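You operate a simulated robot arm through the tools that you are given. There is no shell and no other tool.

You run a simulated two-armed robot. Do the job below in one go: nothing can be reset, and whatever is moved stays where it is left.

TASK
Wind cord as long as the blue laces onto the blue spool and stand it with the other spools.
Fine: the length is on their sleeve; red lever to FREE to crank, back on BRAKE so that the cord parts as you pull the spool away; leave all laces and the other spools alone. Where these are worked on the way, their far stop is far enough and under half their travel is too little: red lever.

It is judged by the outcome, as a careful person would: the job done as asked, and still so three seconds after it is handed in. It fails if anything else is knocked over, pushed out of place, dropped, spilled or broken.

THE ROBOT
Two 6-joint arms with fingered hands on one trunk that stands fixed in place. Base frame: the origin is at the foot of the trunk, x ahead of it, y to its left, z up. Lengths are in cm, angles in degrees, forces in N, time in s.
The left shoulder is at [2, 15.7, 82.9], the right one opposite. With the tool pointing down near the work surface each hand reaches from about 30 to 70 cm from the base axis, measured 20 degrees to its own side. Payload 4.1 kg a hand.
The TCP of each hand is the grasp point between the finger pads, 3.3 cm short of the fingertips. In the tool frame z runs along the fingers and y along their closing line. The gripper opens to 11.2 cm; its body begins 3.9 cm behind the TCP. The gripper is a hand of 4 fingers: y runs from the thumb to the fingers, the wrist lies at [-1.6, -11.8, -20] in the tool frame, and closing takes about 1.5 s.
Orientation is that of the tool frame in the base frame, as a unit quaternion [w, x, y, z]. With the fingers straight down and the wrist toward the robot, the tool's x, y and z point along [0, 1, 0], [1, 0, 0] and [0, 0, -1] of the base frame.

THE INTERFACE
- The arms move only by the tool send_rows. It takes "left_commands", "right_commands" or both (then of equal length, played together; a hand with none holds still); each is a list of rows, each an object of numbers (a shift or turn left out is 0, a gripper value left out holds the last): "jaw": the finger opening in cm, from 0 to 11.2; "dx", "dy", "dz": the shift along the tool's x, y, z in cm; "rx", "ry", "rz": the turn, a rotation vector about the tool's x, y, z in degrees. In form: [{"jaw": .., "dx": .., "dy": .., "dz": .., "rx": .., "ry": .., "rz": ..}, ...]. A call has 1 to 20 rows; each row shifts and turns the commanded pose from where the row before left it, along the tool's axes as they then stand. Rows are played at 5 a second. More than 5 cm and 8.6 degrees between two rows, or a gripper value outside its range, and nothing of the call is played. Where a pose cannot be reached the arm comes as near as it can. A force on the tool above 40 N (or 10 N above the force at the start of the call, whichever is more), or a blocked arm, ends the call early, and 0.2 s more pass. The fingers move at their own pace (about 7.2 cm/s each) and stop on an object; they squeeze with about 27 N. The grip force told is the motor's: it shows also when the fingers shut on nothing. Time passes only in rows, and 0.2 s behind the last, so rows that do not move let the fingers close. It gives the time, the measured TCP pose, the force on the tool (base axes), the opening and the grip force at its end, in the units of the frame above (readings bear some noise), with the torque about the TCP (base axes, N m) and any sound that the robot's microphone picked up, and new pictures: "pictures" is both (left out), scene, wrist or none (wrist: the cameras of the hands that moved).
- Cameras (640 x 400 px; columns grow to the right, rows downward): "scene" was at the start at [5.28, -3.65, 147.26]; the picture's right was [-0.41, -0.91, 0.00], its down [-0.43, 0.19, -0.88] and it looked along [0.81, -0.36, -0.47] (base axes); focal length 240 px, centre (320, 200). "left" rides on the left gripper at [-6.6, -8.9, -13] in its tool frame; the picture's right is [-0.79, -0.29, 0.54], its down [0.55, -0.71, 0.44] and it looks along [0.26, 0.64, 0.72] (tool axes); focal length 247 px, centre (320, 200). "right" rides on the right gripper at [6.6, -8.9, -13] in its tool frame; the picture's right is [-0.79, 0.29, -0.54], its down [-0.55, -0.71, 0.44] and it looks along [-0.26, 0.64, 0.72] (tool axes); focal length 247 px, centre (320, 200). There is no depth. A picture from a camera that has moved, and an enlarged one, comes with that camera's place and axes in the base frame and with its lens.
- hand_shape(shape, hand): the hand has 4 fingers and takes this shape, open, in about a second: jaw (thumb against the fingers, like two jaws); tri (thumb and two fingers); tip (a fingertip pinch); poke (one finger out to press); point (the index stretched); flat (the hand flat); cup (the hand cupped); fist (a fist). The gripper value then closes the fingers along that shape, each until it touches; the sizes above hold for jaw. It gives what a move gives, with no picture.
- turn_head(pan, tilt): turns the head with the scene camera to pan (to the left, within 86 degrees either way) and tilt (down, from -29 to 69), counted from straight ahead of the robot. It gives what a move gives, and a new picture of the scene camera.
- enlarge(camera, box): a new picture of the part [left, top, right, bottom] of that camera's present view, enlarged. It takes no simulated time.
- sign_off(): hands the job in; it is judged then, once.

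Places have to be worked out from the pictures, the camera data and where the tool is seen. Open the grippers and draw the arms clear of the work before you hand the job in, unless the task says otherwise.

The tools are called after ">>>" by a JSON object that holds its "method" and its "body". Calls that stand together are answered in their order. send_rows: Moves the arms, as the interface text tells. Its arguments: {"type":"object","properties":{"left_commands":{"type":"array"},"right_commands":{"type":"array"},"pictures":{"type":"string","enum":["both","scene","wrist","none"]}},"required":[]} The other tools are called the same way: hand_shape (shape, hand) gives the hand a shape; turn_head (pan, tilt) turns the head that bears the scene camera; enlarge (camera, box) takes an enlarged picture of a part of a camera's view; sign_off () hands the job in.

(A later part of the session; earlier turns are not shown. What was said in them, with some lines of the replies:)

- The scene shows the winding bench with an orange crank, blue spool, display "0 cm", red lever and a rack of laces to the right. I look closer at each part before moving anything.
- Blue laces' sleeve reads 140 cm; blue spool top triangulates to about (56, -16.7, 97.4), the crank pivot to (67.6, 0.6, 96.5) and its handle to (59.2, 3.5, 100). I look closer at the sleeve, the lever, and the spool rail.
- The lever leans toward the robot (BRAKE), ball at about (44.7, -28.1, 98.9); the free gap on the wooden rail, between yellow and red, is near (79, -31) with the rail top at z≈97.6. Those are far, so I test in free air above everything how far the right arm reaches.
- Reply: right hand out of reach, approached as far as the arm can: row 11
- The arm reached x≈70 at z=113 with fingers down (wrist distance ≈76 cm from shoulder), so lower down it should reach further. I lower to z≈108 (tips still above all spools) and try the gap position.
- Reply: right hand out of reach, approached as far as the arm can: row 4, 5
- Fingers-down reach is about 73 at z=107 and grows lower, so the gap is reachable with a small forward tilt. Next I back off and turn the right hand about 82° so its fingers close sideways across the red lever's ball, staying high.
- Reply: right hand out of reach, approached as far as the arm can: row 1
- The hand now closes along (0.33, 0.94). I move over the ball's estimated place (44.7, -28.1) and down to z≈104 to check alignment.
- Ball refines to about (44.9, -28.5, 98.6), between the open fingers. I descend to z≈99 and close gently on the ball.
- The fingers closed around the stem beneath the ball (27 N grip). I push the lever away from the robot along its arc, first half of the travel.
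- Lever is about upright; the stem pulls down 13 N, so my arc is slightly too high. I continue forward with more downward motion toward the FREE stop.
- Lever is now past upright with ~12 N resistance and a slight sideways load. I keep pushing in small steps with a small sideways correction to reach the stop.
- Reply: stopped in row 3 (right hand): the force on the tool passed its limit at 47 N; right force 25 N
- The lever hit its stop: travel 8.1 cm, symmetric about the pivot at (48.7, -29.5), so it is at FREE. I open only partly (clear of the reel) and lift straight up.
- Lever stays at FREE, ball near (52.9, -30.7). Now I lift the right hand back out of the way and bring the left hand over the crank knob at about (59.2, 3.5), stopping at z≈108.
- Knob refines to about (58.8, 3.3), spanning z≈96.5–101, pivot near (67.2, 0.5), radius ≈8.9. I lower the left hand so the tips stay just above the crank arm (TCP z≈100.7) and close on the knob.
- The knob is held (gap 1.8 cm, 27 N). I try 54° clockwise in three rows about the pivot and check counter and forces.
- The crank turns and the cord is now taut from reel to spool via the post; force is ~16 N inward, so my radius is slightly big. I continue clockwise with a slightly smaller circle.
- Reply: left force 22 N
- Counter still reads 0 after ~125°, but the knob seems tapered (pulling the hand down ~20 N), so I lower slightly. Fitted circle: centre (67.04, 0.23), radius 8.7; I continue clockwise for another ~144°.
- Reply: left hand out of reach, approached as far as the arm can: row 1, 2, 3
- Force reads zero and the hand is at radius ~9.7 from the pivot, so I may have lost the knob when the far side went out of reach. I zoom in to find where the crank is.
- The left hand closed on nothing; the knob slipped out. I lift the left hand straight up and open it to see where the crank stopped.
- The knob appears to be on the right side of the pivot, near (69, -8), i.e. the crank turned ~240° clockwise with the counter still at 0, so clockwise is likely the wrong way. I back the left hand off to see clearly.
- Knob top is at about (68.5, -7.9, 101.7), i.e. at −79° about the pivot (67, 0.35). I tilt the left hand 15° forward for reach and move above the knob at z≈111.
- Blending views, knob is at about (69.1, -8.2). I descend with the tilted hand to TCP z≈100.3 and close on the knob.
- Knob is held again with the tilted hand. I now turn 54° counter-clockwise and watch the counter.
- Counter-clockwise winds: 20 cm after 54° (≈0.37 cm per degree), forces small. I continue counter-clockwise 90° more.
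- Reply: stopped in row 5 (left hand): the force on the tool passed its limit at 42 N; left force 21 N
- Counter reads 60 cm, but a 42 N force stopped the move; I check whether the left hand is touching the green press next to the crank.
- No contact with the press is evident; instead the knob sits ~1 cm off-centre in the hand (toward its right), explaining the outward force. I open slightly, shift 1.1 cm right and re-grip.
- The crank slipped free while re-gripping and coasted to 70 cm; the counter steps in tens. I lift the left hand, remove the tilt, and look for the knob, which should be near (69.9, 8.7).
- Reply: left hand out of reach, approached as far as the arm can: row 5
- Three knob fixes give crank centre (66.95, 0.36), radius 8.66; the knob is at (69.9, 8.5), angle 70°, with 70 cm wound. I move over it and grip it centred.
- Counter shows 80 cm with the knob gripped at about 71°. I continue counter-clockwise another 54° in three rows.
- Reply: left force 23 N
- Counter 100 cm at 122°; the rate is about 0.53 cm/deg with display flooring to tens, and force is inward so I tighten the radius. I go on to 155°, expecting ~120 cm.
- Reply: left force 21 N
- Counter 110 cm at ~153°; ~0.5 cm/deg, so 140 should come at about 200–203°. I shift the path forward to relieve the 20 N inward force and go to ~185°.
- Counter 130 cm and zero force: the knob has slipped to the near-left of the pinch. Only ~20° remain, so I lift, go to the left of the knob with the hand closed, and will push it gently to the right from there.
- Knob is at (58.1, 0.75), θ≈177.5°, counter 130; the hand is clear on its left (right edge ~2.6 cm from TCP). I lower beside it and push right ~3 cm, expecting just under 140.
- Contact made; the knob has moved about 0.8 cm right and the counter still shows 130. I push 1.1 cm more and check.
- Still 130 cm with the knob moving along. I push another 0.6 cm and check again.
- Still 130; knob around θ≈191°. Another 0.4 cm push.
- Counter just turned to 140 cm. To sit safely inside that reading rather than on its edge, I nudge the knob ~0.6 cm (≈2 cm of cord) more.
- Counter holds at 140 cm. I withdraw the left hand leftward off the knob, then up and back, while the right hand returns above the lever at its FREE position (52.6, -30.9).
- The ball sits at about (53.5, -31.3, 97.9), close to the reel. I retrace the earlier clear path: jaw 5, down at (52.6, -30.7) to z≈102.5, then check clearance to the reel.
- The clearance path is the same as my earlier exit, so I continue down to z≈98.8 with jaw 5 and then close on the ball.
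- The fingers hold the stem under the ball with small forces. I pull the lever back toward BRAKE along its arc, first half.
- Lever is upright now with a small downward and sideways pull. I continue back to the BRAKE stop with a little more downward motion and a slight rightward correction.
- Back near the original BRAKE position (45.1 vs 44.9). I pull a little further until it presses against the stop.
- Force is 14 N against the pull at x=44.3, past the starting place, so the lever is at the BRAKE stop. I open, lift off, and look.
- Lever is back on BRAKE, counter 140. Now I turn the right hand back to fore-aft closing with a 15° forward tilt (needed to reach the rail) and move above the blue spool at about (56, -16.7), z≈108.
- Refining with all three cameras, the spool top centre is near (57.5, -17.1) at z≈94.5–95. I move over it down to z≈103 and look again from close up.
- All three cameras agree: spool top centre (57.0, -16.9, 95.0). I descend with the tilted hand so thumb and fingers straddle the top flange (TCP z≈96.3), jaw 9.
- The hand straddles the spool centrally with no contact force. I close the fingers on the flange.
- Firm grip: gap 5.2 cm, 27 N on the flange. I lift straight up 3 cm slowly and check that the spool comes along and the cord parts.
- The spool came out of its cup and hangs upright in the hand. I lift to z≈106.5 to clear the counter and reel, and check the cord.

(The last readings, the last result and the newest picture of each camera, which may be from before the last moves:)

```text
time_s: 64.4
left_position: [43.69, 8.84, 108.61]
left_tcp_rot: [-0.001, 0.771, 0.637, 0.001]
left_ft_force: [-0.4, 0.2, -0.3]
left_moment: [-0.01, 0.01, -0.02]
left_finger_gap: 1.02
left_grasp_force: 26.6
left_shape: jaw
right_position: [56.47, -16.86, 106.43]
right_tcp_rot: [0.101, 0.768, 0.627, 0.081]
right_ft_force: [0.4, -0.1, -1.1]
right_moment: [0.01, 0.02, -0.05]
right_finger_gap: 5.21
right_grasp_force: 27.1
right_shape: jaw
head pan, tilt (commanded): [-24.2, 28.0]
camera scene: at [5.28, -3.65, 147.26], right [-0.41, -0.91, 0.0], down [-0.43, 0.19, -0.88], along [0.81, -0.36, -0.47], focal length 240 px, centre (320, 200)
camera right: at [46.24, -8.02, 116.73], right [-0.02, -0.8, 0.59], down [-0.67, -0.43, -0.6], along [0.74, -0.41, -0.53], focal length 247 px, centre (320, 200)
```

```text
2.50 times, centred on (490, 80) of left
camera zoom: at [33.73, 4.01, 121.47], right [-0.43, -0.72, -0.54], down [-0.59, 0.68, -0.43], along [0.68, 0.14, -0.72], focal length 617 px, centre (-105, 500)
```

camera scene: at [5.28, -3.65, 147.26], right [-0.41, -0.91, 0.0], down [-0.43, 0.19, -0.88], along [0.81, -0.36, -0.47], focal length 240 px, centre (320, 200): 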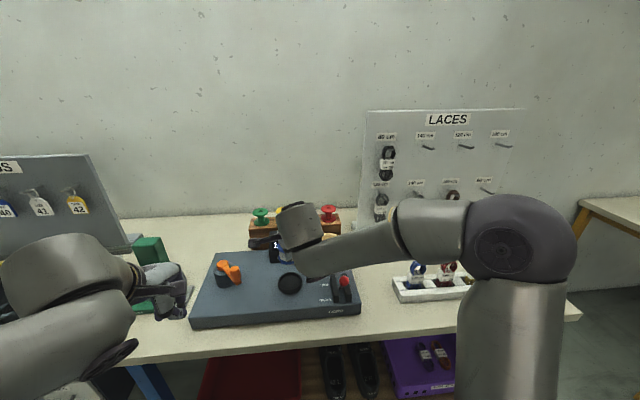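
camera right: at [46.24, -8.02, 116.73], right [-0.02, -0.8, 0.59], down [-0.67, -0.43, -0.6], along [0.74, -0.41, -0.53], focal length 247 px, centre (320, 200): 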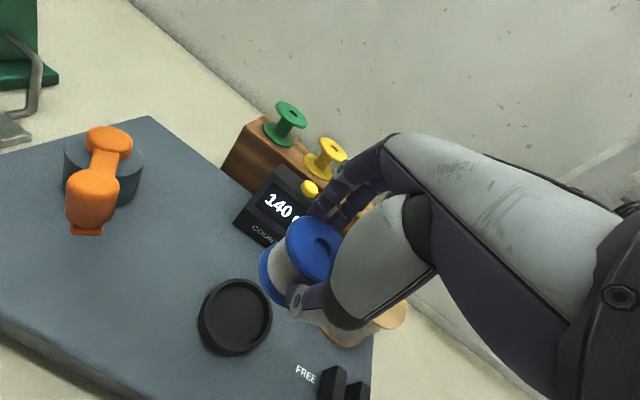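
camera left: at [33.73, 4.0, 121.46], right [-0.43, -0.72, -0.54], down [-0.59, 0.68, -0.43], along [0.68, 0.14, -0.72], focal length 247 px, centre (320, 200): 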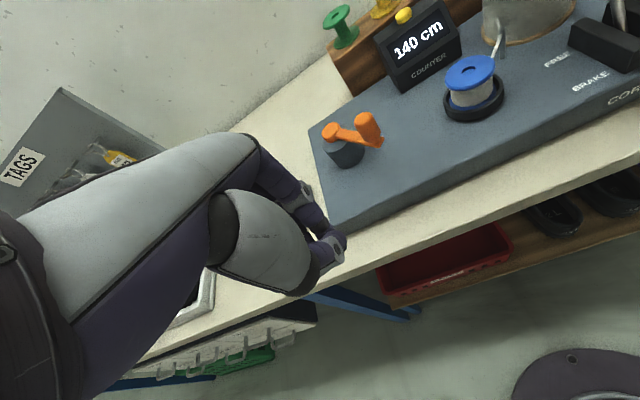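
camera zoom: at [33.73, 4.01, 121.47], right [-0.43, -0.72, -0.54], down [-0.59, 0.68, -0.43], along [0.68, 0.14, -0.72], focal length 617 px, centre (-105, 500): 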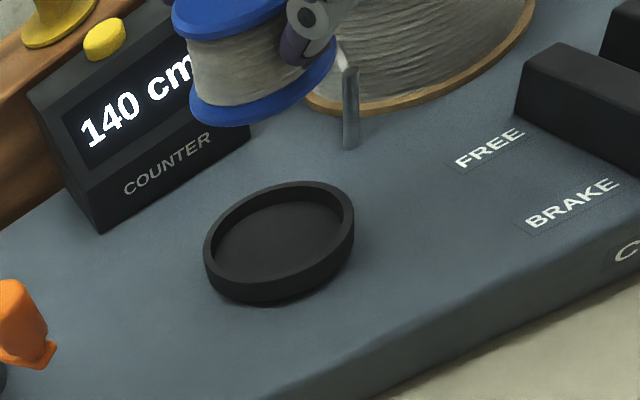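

The cord has parted cleanly and the cup is empty; counter still 140. Now I carry the spool at z≈106.5 over the counter toward the rail, stopping short at (74, -28.7) to look.

>>> {"method": "send_rows", "body": {"right_commands": [{"dx": -1.61, "dy": 3.77, "dz": 1.01}, {"dx": -1.61, "dy": 3.77, "dz": 1.01}, {"dx": -1.61, "dy": 3.77, "dz": 1.01}, {"dx": -1.61, "dy": 3.77, "dz": 1.01}, {"dx": -1.61, "dy": 3.77, "dz": 1.01}, {}], "pictures": "both"}}

>>> {"method": "enlarge", "body": {"camera": "scene", "box": [230, 180, 390, 290]}}

>>> {"method": "enlarge", "body": {"camera": "right", "box": [160, 140, 480, 400]}}

>>> {"method": "enlarge", "body": {"camera": "left", "box": [300, 0, 600, 160]}}

```text
time_s: 65.8
left_position: [43.64, 8.92, 108.55]
left_tcp_rot: [-0.002, 0.77, 0.638, 0.002]
left_ft_force: [-0.5, 0.9, -0.9]
left_moment: [-0.06, -0.03, -0.01]
left_finger_gap: 1.07
left_grasp_force: 26.7
left_shape: jaw
right_position: [74.07, -28.75, 106.35]
right_tcp_rot: [0.1, 0.768, 0.628, 0.081]
right_ft_force: [-0.1, -0.1, -0.2]
right_moment: [0.02, -0.02, -0.04]
right_finger_gap: 5.18
right_grasp_force: 27.0
right_shape: jaw
head pan, tilt (commanded): [-24.2, 28.0]
camera scene: at [5.27, -3.65, 147.26], right [-0.41, -0.91, 0.0], down [-0.43, 0.19, -0.88], along [0.81, -0.36, -0.47], focal length 240 px, centre (320, 200)
camera right: at [63.73, -19.81, 116.59], right [-0.02, -0.8, 0.59], down [-0.67, -0.43, -0.6], along [0.74, -0.41, -0.53], focal length 247 px, centre (320, 200)
```

scene: 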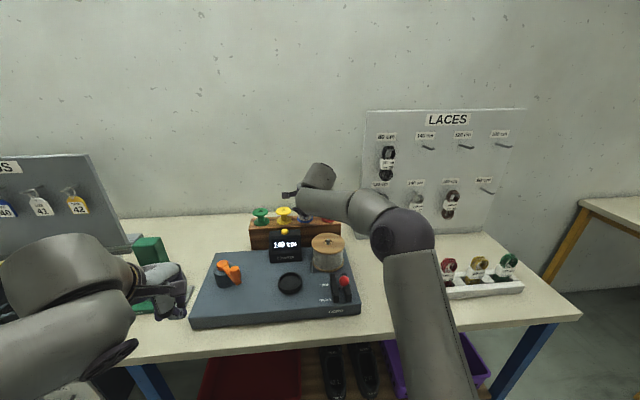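
right: 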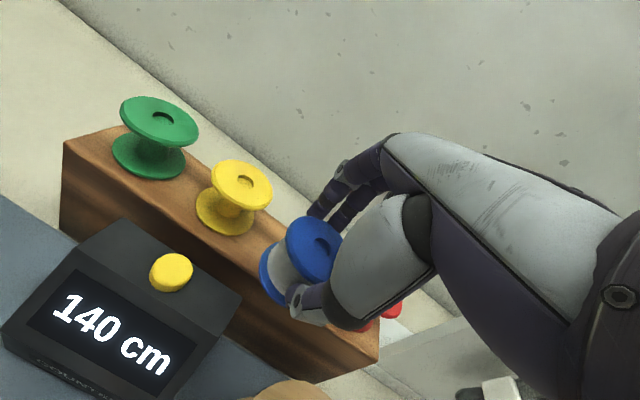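

```text
3.64 times, centred on (310, 235) of scene
camera zoom: at [5.27, -3.65, 147.26], right [-0.41, -0.91, 0.0], down [-0.43, 0.19, -0.88], along [0.81, -0.36, -0.47], focal length 874 px, centre (356, 73)
```

zoom: 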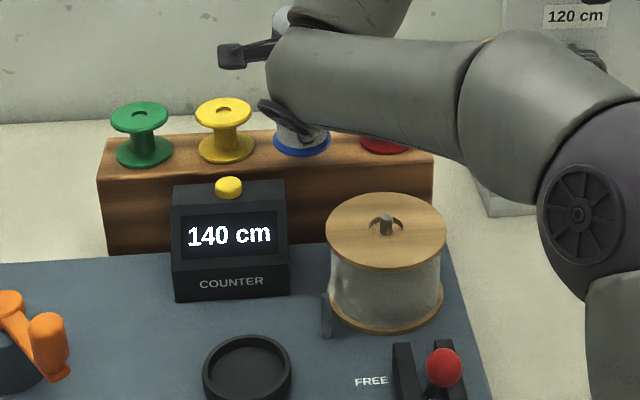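

```text
1.54 times, centred on (320, 270) of right
camera zoom: at [63.73, -19.81, 116.59], right [-0.02, -0.8, 0.59], down [-0.67, -0.43, -0.6], along [0.74, -0.41, -0.53], focal length 380 px, centre (320, 92)
```

zoom: 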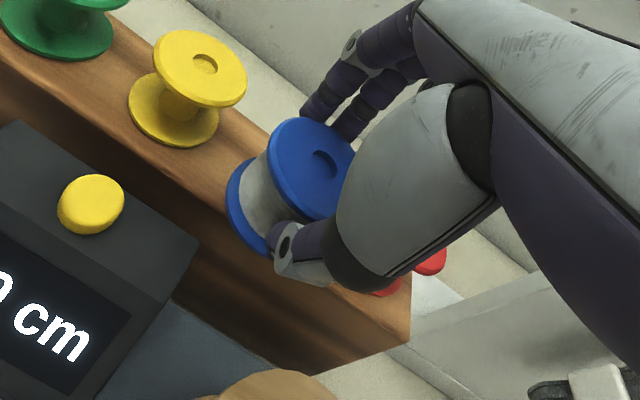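

```text
2.13 times, centred on (450, 80) of left
camera zoom: at [33.72, 4.01, 121.48], right [-0.43, -0.72, -0.54], down [-0.59, 0.68, -0.43], along [0.68, 0.14, -0.72], focal length 527 px, centre (43, 456)
```

zoom: 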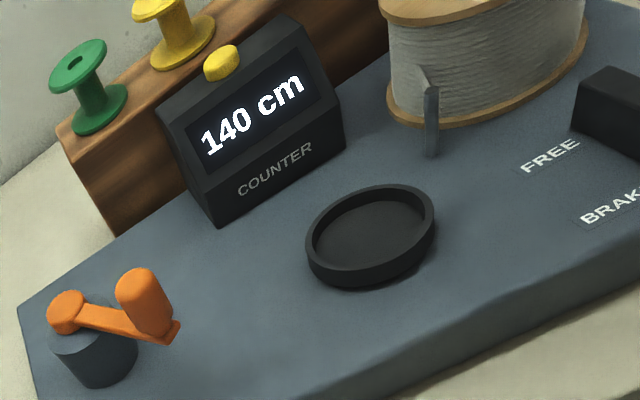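

The blue slot computes to about (78.6, -31.0), midway between yellow (80.8, -22.8) and red (76.1, -39.1), rail top near z≈97.3. I move above it at the same height and check from both views.

>>> {"method": "send_rows", "body": {"right_commands": [{"dx": -0.65, "dy": 2.16, "dz": 0.58}, {"dx": -0.64, "dy": 2.16, "dz": 0.58}, {}], "pictures": "both"}}

>>> {"method": "enlarge", "body": {"camera": "scene", "box": [240, 180, 380, 270]}}

>>> {"method": "enlarge", "body": {"camera": "right", "box": [160, 140, 480, 400]}}

```text
time_s: 66.6
left_position: [43.72, 9.05, 108.53]
left_tcp_rot: [-0.001, 0.771, 0.637, 0.002]
left_ft_force: [0.4, 0.1, -0.1]
left_moment: [-0.03, -0.03, 0.03]
left_finger_gap: 1.02
left_grasp_force: 26.7
left_shape: jaw
right_position: [78.25, -30.78, 106.37]
right_tcp_rot: [0.1, 0.768, 0.628, 0.082]
right_ft_force: [0.3, 0.2, -0.7]
right_moment: [0.02, -0.03, -0.02]
right_finger_gap: 5.2
right_grasp_force: 26.8
right_shape: jaw
head pan, tilt (commanded): [-24.2, 28.0]
camera scene: at [5.27, -3.65, 147.26], right [-0.41, -0.91, 0.0], down [-0.43, 0.19, -0.88], along [0.81, -0.36, -0.47], focal length 240 px, centre (320, 200)
camera right: at [67.87, -21.92, 116.56], right [-0.02, -0.8, 0.59], down [-0.67, -0.43, -0.6], along [0.74, -0.41, -0.53], focal length 247 px, centre (320, 200)
```

scene: 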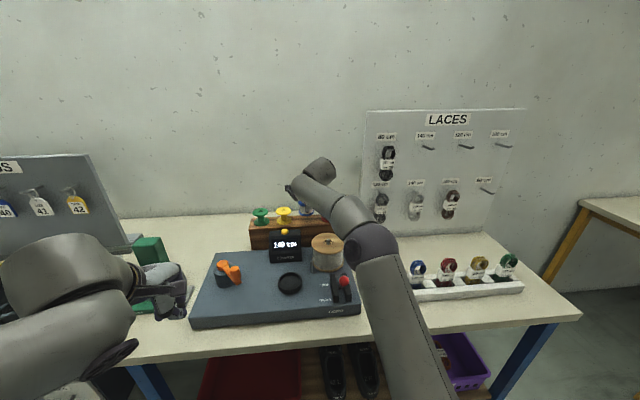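
right: 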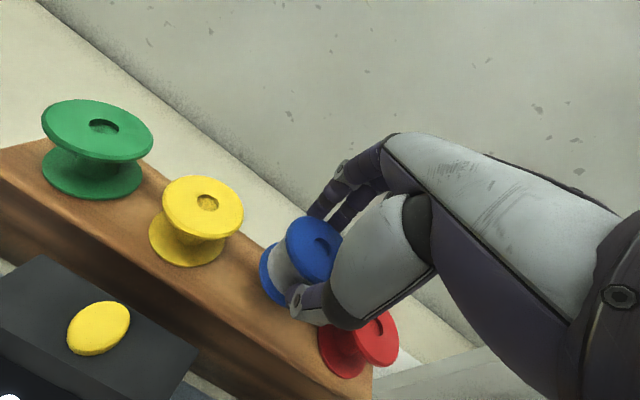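

```text
4.44 times, centred on (310, 225) of scene
camera zoom: at [5.27, -3.65, 147.26], right [-0.41, -0.91, 0.0], down [-0.43, 0.19, -0.88], along [0.81, -0.36, -0.47], focal length 1068 px, centre (364, 89)
```

zoom: 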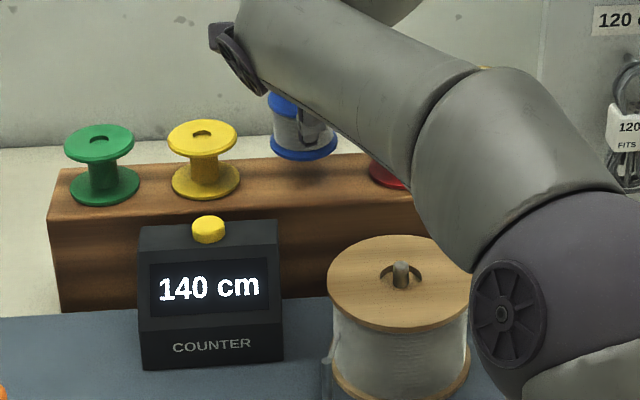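

```text
1.54 times, centred on (320, 270) of right
camera zoom: at [67.87, -21.92, 116.56], right [-0.02, -0.8, 0.59], down [-0.67, -0.43, -0.6], along [0.74, -0.41, -0.53], focal length 380 px, centre (320, 92)
```

zoom: 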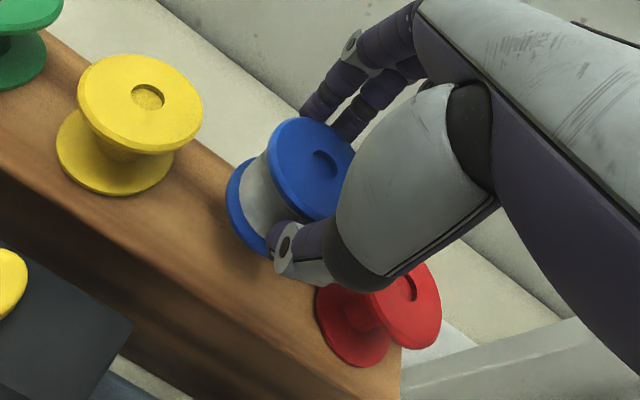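

The hand hovers over the slot between yellow and red. I zoom in further to judge the fore-aft placement on the rail before lowering.

>>> {"method": "enlarge", "body": {"camera": "scene", "box": [246, 196, 342, 256]}}

>>> {"method": "enlarge", "body": {"camera": "right", "box": [200, 180, 440, 400]}}

```text
6.67 times, centred on (294, 226) of scene
camera zoom: at [5.27, -3.65, 147.26], right [-0.41, -0.91, 0.0], down [-0.43, 0.19, -0.88], along [0.81, -0.36, -0.47], focal length 1602 px, centre (493, 27)
```

zoom: 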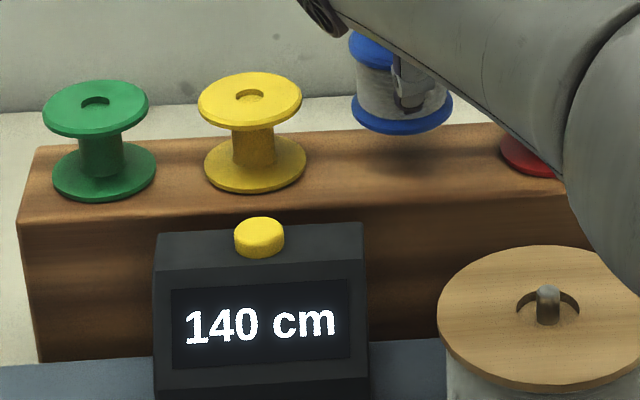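

```text
1.82 times, centred on (320, 290) of right
camera zoom: at [67.87, -21.92, 116.56], right [-0.02, -0.8, 0.59], down [-0.67, -0.43, -0.6], along [0.74, -0.41, -0.53], focal length 449 px, centre (320, 36)
```

zoom: 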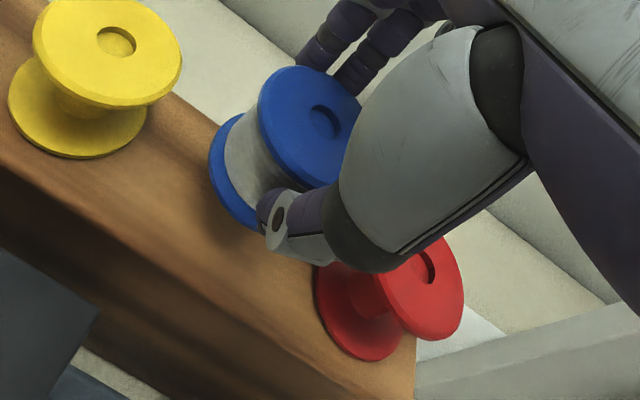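

Lateral position is centred between yellow and red (402 px vs mid 402 px), and it should go ~0.45 cm toward the robot to line up with the others. I shift back and lower 2.2 cm, leaving about 1 cm to the rail.

>>> {"method": "send_rows", "body": {"right_commands": [{"dx": 0.05, "dy": -0.435, "dz": -0.116}, {"dy": -0.28, "dz": 1.065}, {"dy": -0.28, "dz": 1.065}, {}], "pictures": "both"}}

>>> {"method": "enlarge", "body": {"camera": "scene", "box": [246, 196, 342, 256]}}

>>> {"method": "enlarge", "body": {"camera": "right", "box": [200, 180, 440, 400]}}

```text
time_s: 67.6
left_position: [43.81, 8.87, 108.55]
left_tcp_rot: [-0.001, 0.77, 0.638, 0.001]
left_ft_force: [0.3, -0.1, -1.0]
left_moment: [0.03, 0.02, -0.01]
left_finger_gap: 1.03
left_grasp_force: 26.7
left_shape: jaw
right_position: [77.84, -30.71, 104.17]
right_tcp_rot: [0.1, 0.767, 0.628, 0.082]
right_ft_force: [-0.3, 0.6, -1.3]
right_moment: [0.0, -0.02, -0.01]
right_finger_gap: 5.19
right_grasp_force: 27.0
right_shape: jaw
head pan, tilt (commanded): [-24.2, 28.0]
camera scene: at [5.28, -3.65, 147.26], right [-0.41, -0.91, 0.0], down [-0.43, 0.19, -0.88], along [0.81, -0.36, -0.47], focal length 240 px, centre (320, 200)
camera right: at [67.44, -21.78, 114.38], right [-0.02, -0.8, 0.59], down [-0.67, -0.43, -0.6], along [0.74, -0.41, -0.53], focal length 247 px, centre (320, 200)
```

scene: 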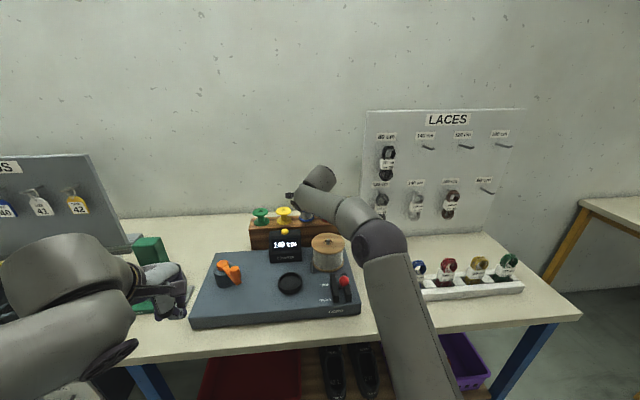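
right: 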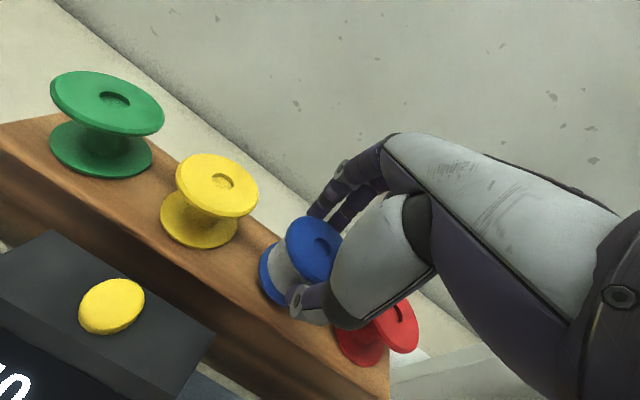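

```text
6.67 times, centred on (294, 226) of scene
camera zoom: at [5.28, -3.65, 147.26], right [-0.41, -0.91, 0.0], down [-0.43, 0.19, -0.88], along [0.81, -0.36, -0.47], focal length 1602 px, centre (493, 27)
```

zoom: 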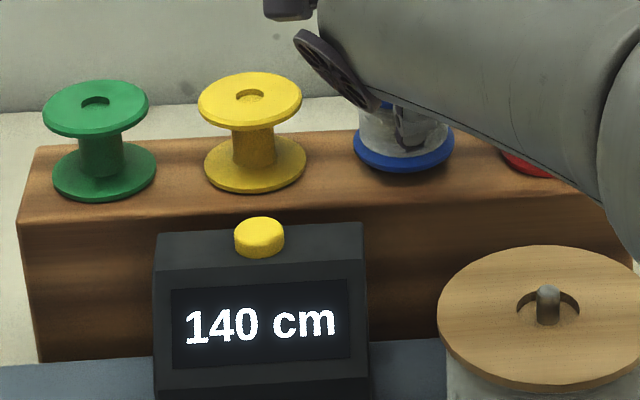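

```text
1.82 times, centred on (320, 290) of right
camera zoom: at [67.44, -21.78, 114.38], right [-0.02, -0.8, 0.59], down [-0.67, -0.43, -0.6], along [0.74, -0.41, -0.53], focal length 449 px, centre (320, 36)
```

zoom: 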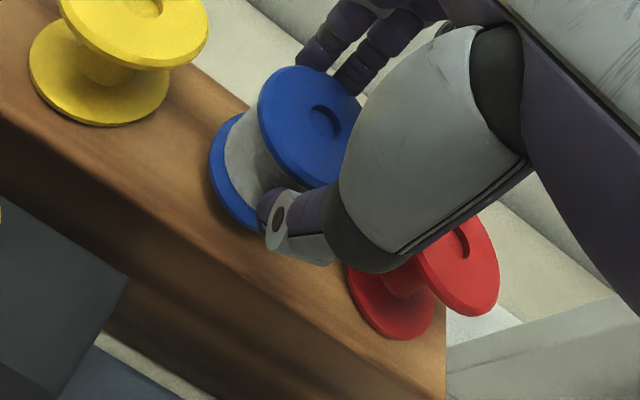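

Blue is over the rail, upright, about 0.8 cm above contact by the picture. I lower 0.6 cm and read the force.

>>> {"method": "send_rows", "body": {"right_commands": [{"dy": -0.077, "dz": 0.29}, {"dy": -0.077, "dz": 0.29}, {}], "pictures": "none"}}

>>> {"method": "enlarge", "body": {"camera": "scene", "box": [246, 196, 342, 256]}}

```text
time_s: 68.4
left_position: [43.81, 8.94, 108.52]
left_tcp_rot: [-0.002, 0.771, 0.637, 0.002]
left_ft_force: [-0.5, -0.6, 0.6]
left_moment: [-0.01, 0.0, 0.01]
left_finger_gap: 1.02
left_grasp_force: 26.9
left_shape: jaw
right_position: [77.84, -30.72, 103.57]
right_tcp_rot: [0.1, 0.768, 0.628, 0.082]
right_ft_force: [-0.2, -0.6, -0.6]
right_moment: [0.03, -0.01, -0.05]
right_finger_gap: 5.19
right_grasp_force: 27.0
right_shape: jaw
head pan, tilt (commanded): [-24.2, 28.0]
```

```text
6.67 times, centred on (294, 226) of scene
camera zoom: at [5.28, -3.65, 147.26], right [-0.41, -0.91, 0.0], down [-0.43, 0.19, -0.88], along [0.81, -0.36, -0.47], focal length 1602 px, centre (493, 27)
```

zoom: 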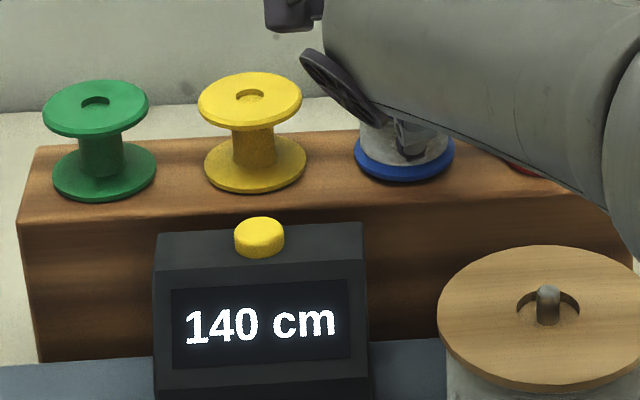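

No contact yet (force ≈0); bottom rim at ~181 px against an expected ~185. I lower in small steps.

>>> {"method": "send_rows", "body": {"right_commands": [{"dy": -0.064, "dz": 0.242}, {}], "pictures": "none"}}

>>> {"method": "send_rows", "body": {"right_commands": [{"dy": -0.051, "dz": 0.194}, {}], "pictures": "none"}}

>>> {"method": "enlarge", "body": {"camera": "scene", "box": [246, 196, 342, 256]}}

```text
time_s: 69.0
left_position: [43.9, 8.89, 108.57]
left_tcp_rot: [-0.001, 0.771, 0.637, 0.001]
left_ft_force: [-0.2, 0.2, 0.9]
left_moment: [-0.01, 0.0, -0.03]
left_finger_gap: 1.01
left_grasp_force: 27.1
left_shape: jaw
right_position: [77.8, -30.8, 103.25]
right_tcp_rot: [0.099, 0.769, 0.627, 0.082]
right_ft_force: [-0.4, -0.1, -0.8]
right_moment: [0.01, 0.0, -0.02]
right_finger_gap: 5.2
right_grasp_force: 26.9
right_shape: jaw
head pan, tilt (commanded): [-24.2, 28.0]
```

```text
time_s: 69.6
left_position: [43.8, 8.82, 108.56]
left_tcp_rot: [0.0, 0.771, 0.637, 0.002]
left_ft_force: [0.8, -0.6, 1.1]
left_moment: [-0.02, -0.01, 0.0]
left_finger_gap: 1.03
left_grasp_force: 26.4
left_shape: jaw
right_position: [77.91, -30.7, 103.26]
right_tcp_rot: [0.1, 0.768, 0.627, 0.083]
right_ft_force: [0.5, 0.0, 2.6]
right_moment: [0.0, 0.03, -0.01]
right_finger_gap: 5.21
right_grasp_force: 26.6
right_shape: jaw
head pan, tilt (commanded): [-24.2, 28.0]
```

```text
6.67 times, centred on (294, 226) of scene
camera zoom: at [5.27, -3.65, 147.26], right [-0.41, -0.91, 0.0], down [-0.43, 0.19, -0.88], along [0.81, -0.36, -0.47], focal length 1602 px, centre (493, 27)
```

zoom: 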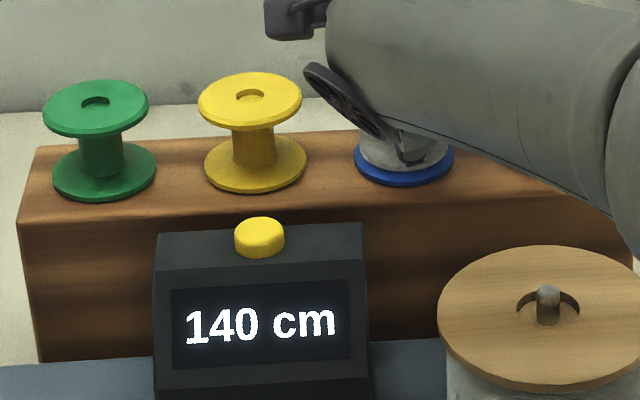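

Contact: +2.6 N upward at z=103.26 and the rim lines up with the other spools. I settle 0.1 cm more, then open the fingers gradually.

>>> {"method": "send_rows", "body": {"right_commands": [{"dy": -0.02, "dz": 0.08}, {}, {"jaw": 5.6}, {"jaw": 6.0}, {"jaw": 6.5}, {"jaw": 7.0}, {"jaw": 7.8}, {"jaw": 8.6}, {"jaw": 9.2}, {}], "pictures": "both"}}

>>> {"method": "enlarge", "body": {"camera": "scene", "box": [246, 196, 342, 256]}}

>>> {"method": "enlarge", "body": {"camera": "right", "box": [200, 140, 440, 360]}}

```text
time_s: 71.8
left_position: [43.71, 8.91, 108.63]
left_tcp_rot: [-0.001, 0.77, 0.638, 0.001]
left_ft_force: [0.0, 0.4, -0.2]
left_moment: [-0.02, -0.01, 0.0]
left_finger_gap: 1.01
left_grasp_force: 26.7
left_shape: jaw
right_position: [77.75, -30.68, 103.04]
right_tcp_rot: [0.1, 0.768, 0.628, 0.081]
right_ft_force: [-0.2, -0.7, 0.2]
right_moment: [0.01, 0.02, 0.01]
right_finger_gap: 9.15
right_grasp_force: 0.1
right_shape: jaw
head pan, tilt (commanded): [-24.2, 28.0]
camera scene: at [5.28, -3.65, 147.26], right [-0.41, -0.91, 0.0], down [-0.43, 0.19, -0.88], along [0.81, -0.36, -0.47], focal length 240 px, centre (320, 200)
camera right: at [67.43, -21.77, 113.27], right [-0.02, -0.8, 0.59], down [-0.67, -0.43, -0.6], along [0.74, -0.41, -0.53], focal length 247 px, centre (320, 200)
```

scene: 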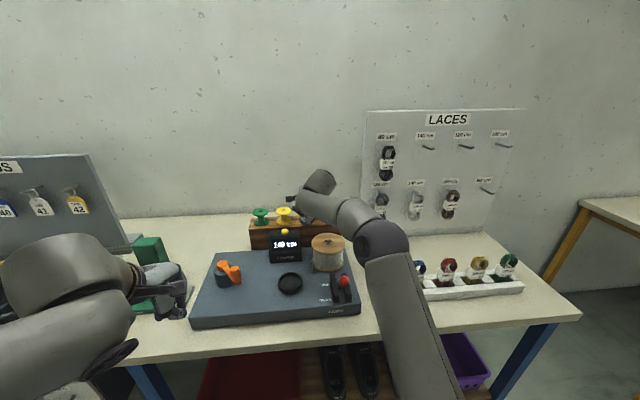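
right: 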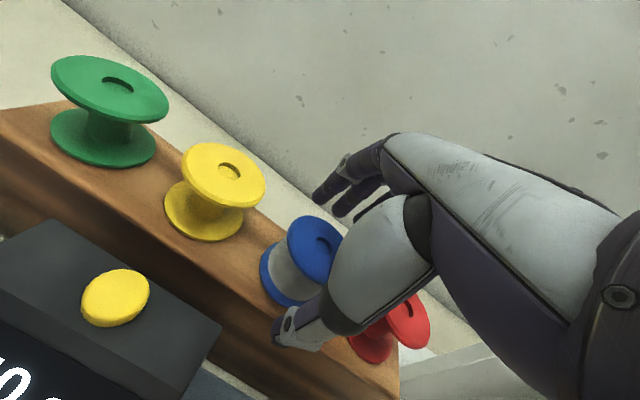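

```text
6.67 times, centred on (294, 226) of scene
camera zoom: at [5.28, -3.65, 147.26], right [-0.41, -0.91, 0.0], down [-0.43, 0.19, -0.88], along [0.81, -0.36, -0.47], focal length 1602 px, centre (493, 27)
```

zoom: 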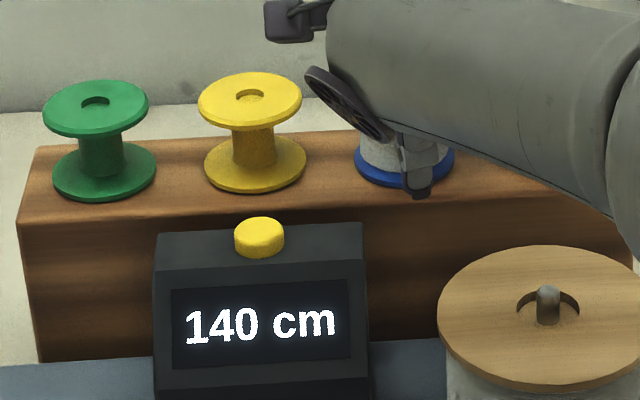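

```text
1.82 times, centred on (320, 250) of right
camera zoom: at [67.43, -21.77, 113.27], right [-0.02, -0.8, 0.59], down [-0.67, -0.43, -0.6], along [0.74, -0.41, -0.53], focal length 449 px, centre (320, 109)
```

zoom: 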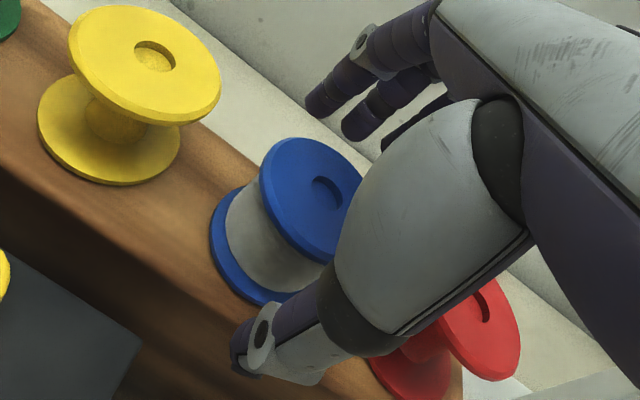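

The blue spool stands on the rail in line with the others and the hand is open. I lift straight up slowly.

>>> {"method": "send_rows", "body": {"right_commands": [{"dy": 0.255, "dz": -0.97}, {"dy": 0.38, "dz": -1.45}, {"dy": 0.51, "dz": -1.94}, {"dy": 0.51, "dz": -1.94}], "pictures": "both"}}

>>> {"method": "enlarge", "body": {"camera": "right", "box": [160, 140, 440, 400]}}

```text
time_s: 72.8
left_position: [43.72, 8.92, 108.65]
left_tcp_rot: [-0.001, 0.771, 0.636, 0.001]
left_ft_force: [0.2, 0.1, -0.8]
left_moment: [0.05, 0.0, 0.01]
left_finger_gap: 1.0
left_grasp_force: 27.3
left_shape: jaw
right_position: [77.77, -30.73, 109.55]
right_tcp_rot: [0.1, 0.769, 0.627, 0.082]
right_ft_force: [-0.5, 0.6, -0.3]
right_moment: [0.0, 0.0, 0.02]
right_finger_gap: 9.13
right_grasp_force: 0.1
right_shape: jaw
head pan, tilt (commanded): [-24.2, 28.0]
camera scene: at [5.27, -3.66, 147.26], right [-0.41, -0.91, 0.0], down [-0.43, 0.19, -0.88], along [0.81, -0.36, -0.47], focal length 240 px, centre (320, 200)
camera right: at [67.43, -21.79, 119.75], right [-0.02, -0.8, 0.59], down [-0.67, -0.43, -0.6], along [0.74, -0.41, -0.53], focal length 247 px, centre (320, 200)
```

scene: 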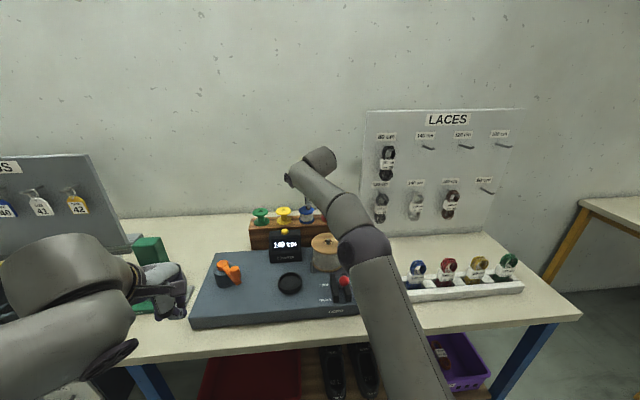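
right: 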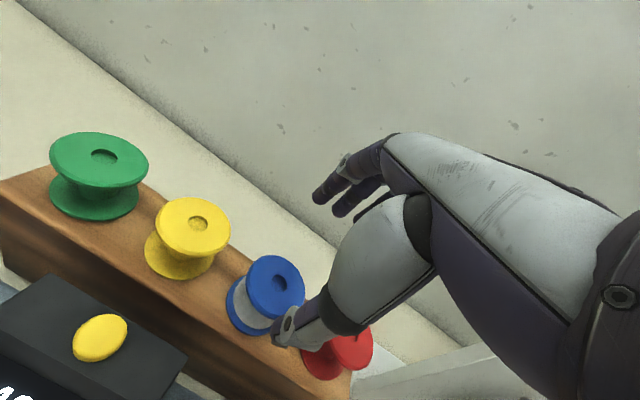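

```text
1.54 times, centred on (300, 270) of right
camera zoom: at [67.43, -21.79, 119.75], right [-0.02, -0.8, 0.59], down [-0.67, -0.43, -0.6], along [0.74, -0.41, -0.53], focal length 380 px, centre (351, 92)
```

zoom: 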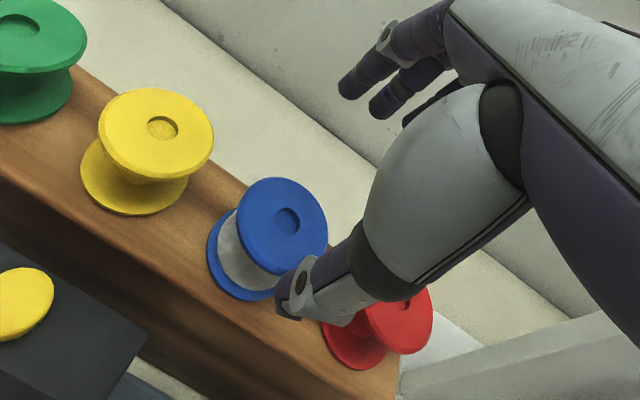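

The blue spool stands steady beside the others. I draw the right arm back over the bench at height, and open and raise the left hand too.

>>> {"method": "send_rows", "body": {"right_commands": [{"dz": -2}, {"dy": -4.3, "dz": -1.6}, {"dy": -4.3, "dz": -1.6}, {"dy": -4.3, "dz": -1.6}, {"dy": -4.3, "dz": -1.6}, {"dy": -4.3, "dz": -1.6}, {"dy": -4.3, "dz": -1.6}, {"dy": -4.3, "dz": -1.6}, {"dy": -4.3, "dz": -1.6}, {"jaw": 11}], "left_commands": [{"dz": -3}, {"dz": -3}, {"dz": -3}, {"dz": -3}, {"dy": -3, "jaw": 11}, {"dy": -3}, {}, {}, {}, {}], "pictures": "both"}}

>>> {"method": "enlarge", "body": {"camera": "scene", "box": [180, 190, 380, 340]}}

>>> {"method": "enlarge", "body": {"camera": "scene", "box": [246, 196, 342, 256]}}

```text
time_s: 75.0
left_position: [38.03, 10.07, 120.51]
left_tcp_rot: [-0.002, 0.77, 0.638, 0.0]
left_ft_force: [0.0, 0.2, 0.0]
left_moment: [-0.02, 0.01, -0.01]
left_finger_gap: 10.97
left_grasp_force: 0.0
left_shape: jaw
right_position: [41.53, -23.29, 115.08]
right_tcp_rot: [0.1, 0.769, 0.626, 0.081]
right_ft_force: [0.3, 0.9, 0.5]
right_moment: [0.0, 0.0, 0.0]
right_finger_gap: 10.97
right_grasp_force: 0.0
right_shape: jaw
head pan, tilt (commanded): [-24.2, 28.0]
camera scene: at [5.29, -3.65, 147.26], right [-0.41, -0.91, 0.0], down [-0.43, 0.19, -0.88], along [0.81, -0.36, -0.47], focal length 240 px, centre (320, 200)
camera right: at [31.05, -14.34, 125.31], right [-0.02, -0.8, 0.59], down [-0.67, -0.43, -0.6], along [0.74, -0.41, -0.53], focal length 247 px, centre (320, 200)
camera left: at [27.93, 5.15, 133.49], right [-0.43, -0.72, -0.54], down [-0.59, 0.68, -0.43], along [0.68, 0.14, -0.72], focal length 247 px, centre (320, 200)
```

scene: 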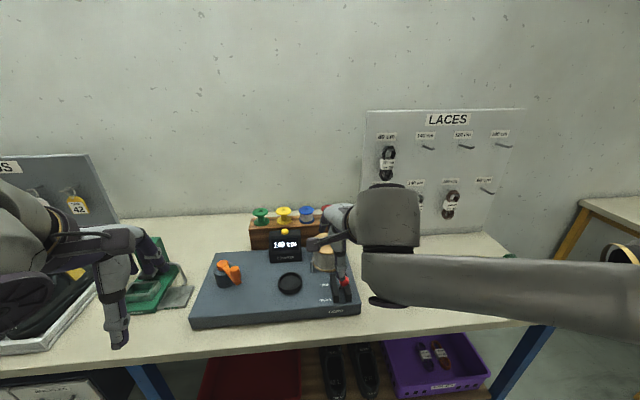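
right: 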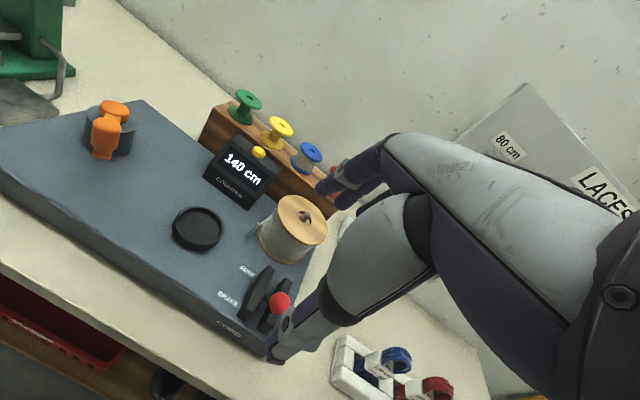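
left: 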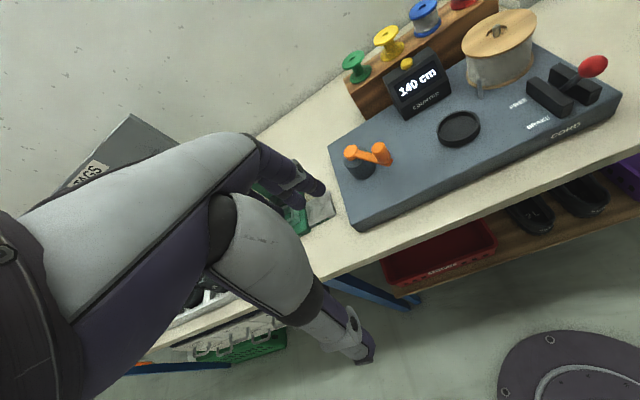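

```text
2.67 times, centred on (280, 265) of scene
camera zoom: at [5.29, -3.65, 147.26], right [-0.41, -0.91, 0.0], down [-0.43, 0.19, -0.88], along [0.81, -0.36, -0.47], focal length 641 px, centre (427, 27)
```

zoom: 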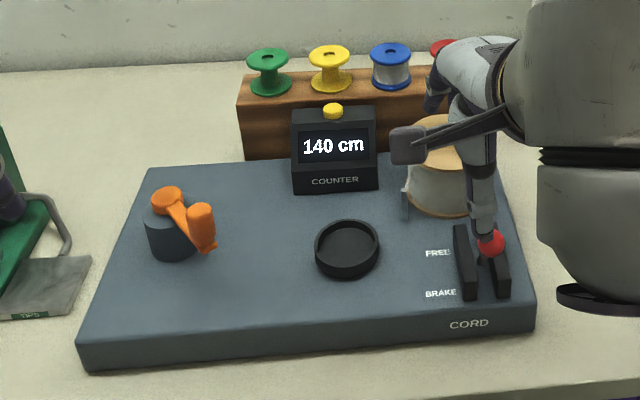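

```text
6.67 times, centred on (294, 226) of scene
camera zoom: at [5.29, -3.65, 147.26], right [-0.41, -0.91, 0.0], down [-0.43, 0.19, -0.88], along [0.81, -0.36, -0.47], focal length 1602 px, centre (493, 27)
```

zoom: 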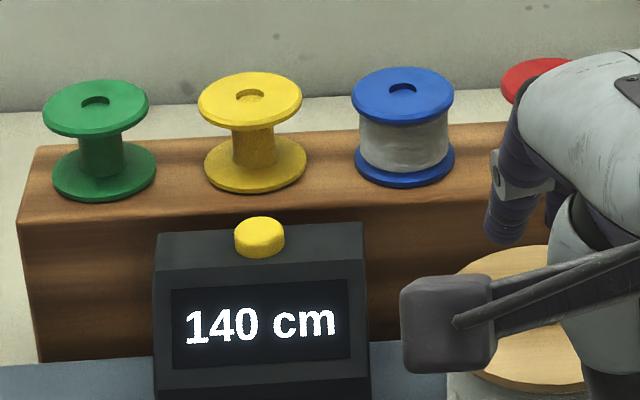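

Blue stands upright and level in line with the others, counter at 140, lever at BRAKE. I raise the right arm further clear and verify everything once more.

>>> {"method": "send_rows", "body": {"right_commands": [{"dy": 0.9, "dz": -3.4}, {"dy": 0.9, "dz": -3.4}, {"dy": 0.9, "dz": -3.4}, {"rx": 7.5}, {"rx": 7.5}, {}, {}], "pictures": "both"}}

>>> {"method": "enlarge", "body": {"camera": "scene", "box": [180, 190, 380, 340]}}

>>> {"method": "enlarge", "body": {"camera": "left", "box": [320, 0, 640, 240]}}

>>> {"method": "enlarge", "body": {"camera": "scene", "box": [380, 240, 540, 340]}}

```text
time_s: 76.6
left_position: [37.96, 9.96, 120.64]
left_tcp_rot: [0.0, 0.77, 0.638, 0.002]
left_ft_force: [-0.9, -0.4, -0.4]
left_moment: [-0.01, -0.01, -0.03]
left_finger_gap: 10.94
left_grasp_force: 0.0
left_shape: jaw
right_position: [41.62, -23.09, 125.7]
right_tcp_rot: [-0.001, 0.774, 0.633, -0.001]
right_ft_force: [0.3, 1.0, 0.2]
right_moment: [-0.01, -0.01, -0.02]
right_finger_gap: 10.96
right_grasp_force: 0.2
right_shape: jaw
head pan, tilt (commanded): [-24.2, 28.0]
camera scene: at [5.28, -3.65, 147.26], right [-0.41, -0.91, 0.0], down [-0.43, 0.19, -0.88], along [0.81, -0.36, -0.47], focal length 240 px, centre (320, 200)
camera right: at [34.17, -14.99, 138.63], right [0.12, -0.83, 0.54], down [-0.81, -0.4, -0.43], along [0.58, -0.38, -0.72], focal length 247 px, centre (320, 200)
```

scene: 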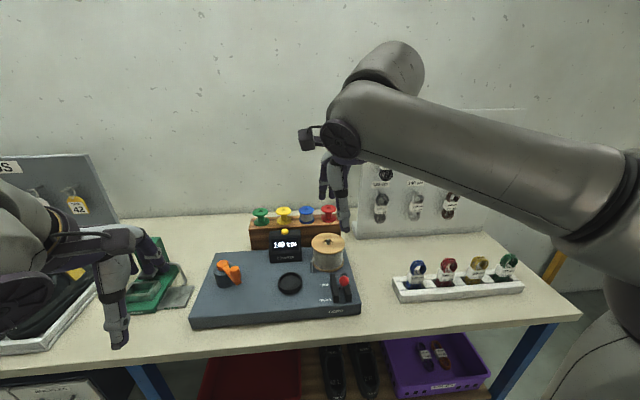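
right: 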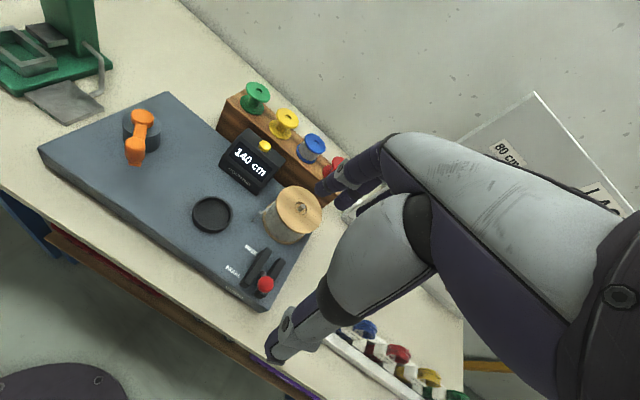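

```text
2.67 times, centred on (280, 265) of scene
camera zoom: at [5.28, -3.65, 147.26], right [-0.41, -0.91, 0.0], down [-0.43, 0.19, -0.88], along [0.81, -0.36, -0.47], focal length 641 px, centre (427, 27)
```

zoom: 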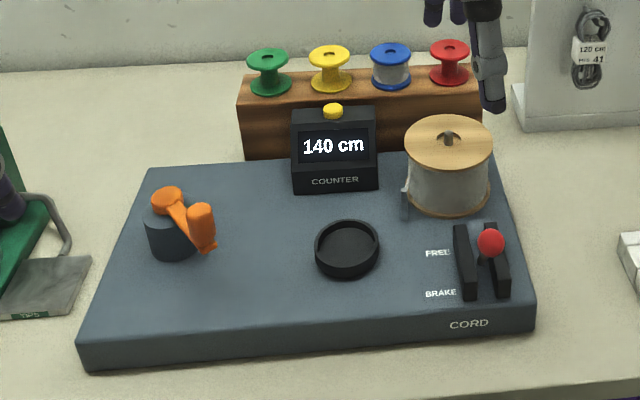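

```text
1.67 times, centred on (480, 120) of left
camera zoom: at [27.92, 5.14, 133.5], right [-0.43, -0.72, -0.54], down [-0.59, 0.68, -0.43], along [0.68, 0.14, -0.72], focal length 412 px, centre (53, 333)
```

zoom: 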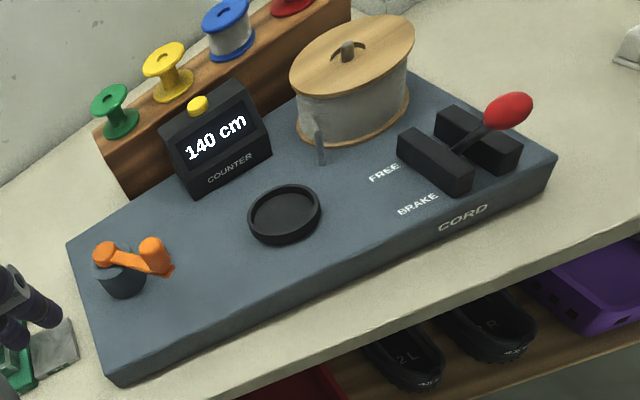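

```text
4.00 times, centred on (460, 290) of scene
camera zoom: at [5.28, -3.65, 147.26], right [-0.41, -0.91, 0.0], down [-0.43, 0.19, -0.88], along [0.81, -0.36, -0.47], focal length 961 px, centre (-240, -160)
```

zoom: 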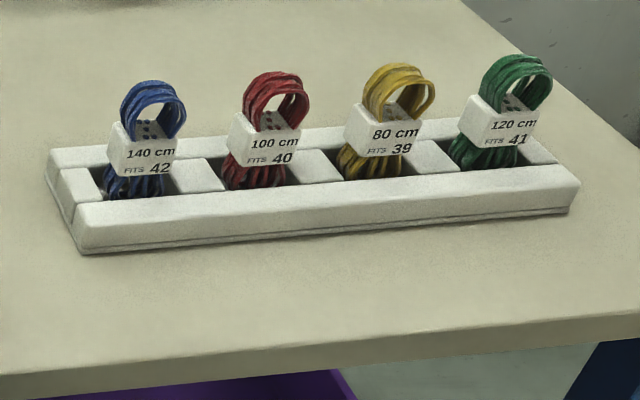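

The blue spool, wound to 140 cm to match the blue laces' sleeve, stands in the rail's gap between yellow and red. The lever is on BRAKE, the laces and other spools are where they were, and both hands are open and clear. I hand the job in.

>>> {"method": "sign_off", "body": {}}

```text
The job is handed in.
```

The blue spool is wound with 140 cm of cord, the length on the blue laces' sleeve, and stands on the rail between the yellow and red spools.

- **Length:** the counter reads 140 cm but only shows steps of 10 cm. I stopped about 2–3 cm past the point where it turned to 140. The wound length could therefore be a few centimetres either side of 140.
- **Crank:** I first turned it about 240° clockwise, which wound nothing. The hand also lost the knob a few times, and once the crank drifted on by about 10 cm of cord while I was taking hold of it again. The final count took that in.
- **Lever:** it went to the FREE stop for winding and is now back at the BRAKE stop. The cord parted as I lifted the spool away.
- **Everything else:** the laces, the other three spools and the rest of the bench look as they were at the start. Both hands are open and clear of the work.
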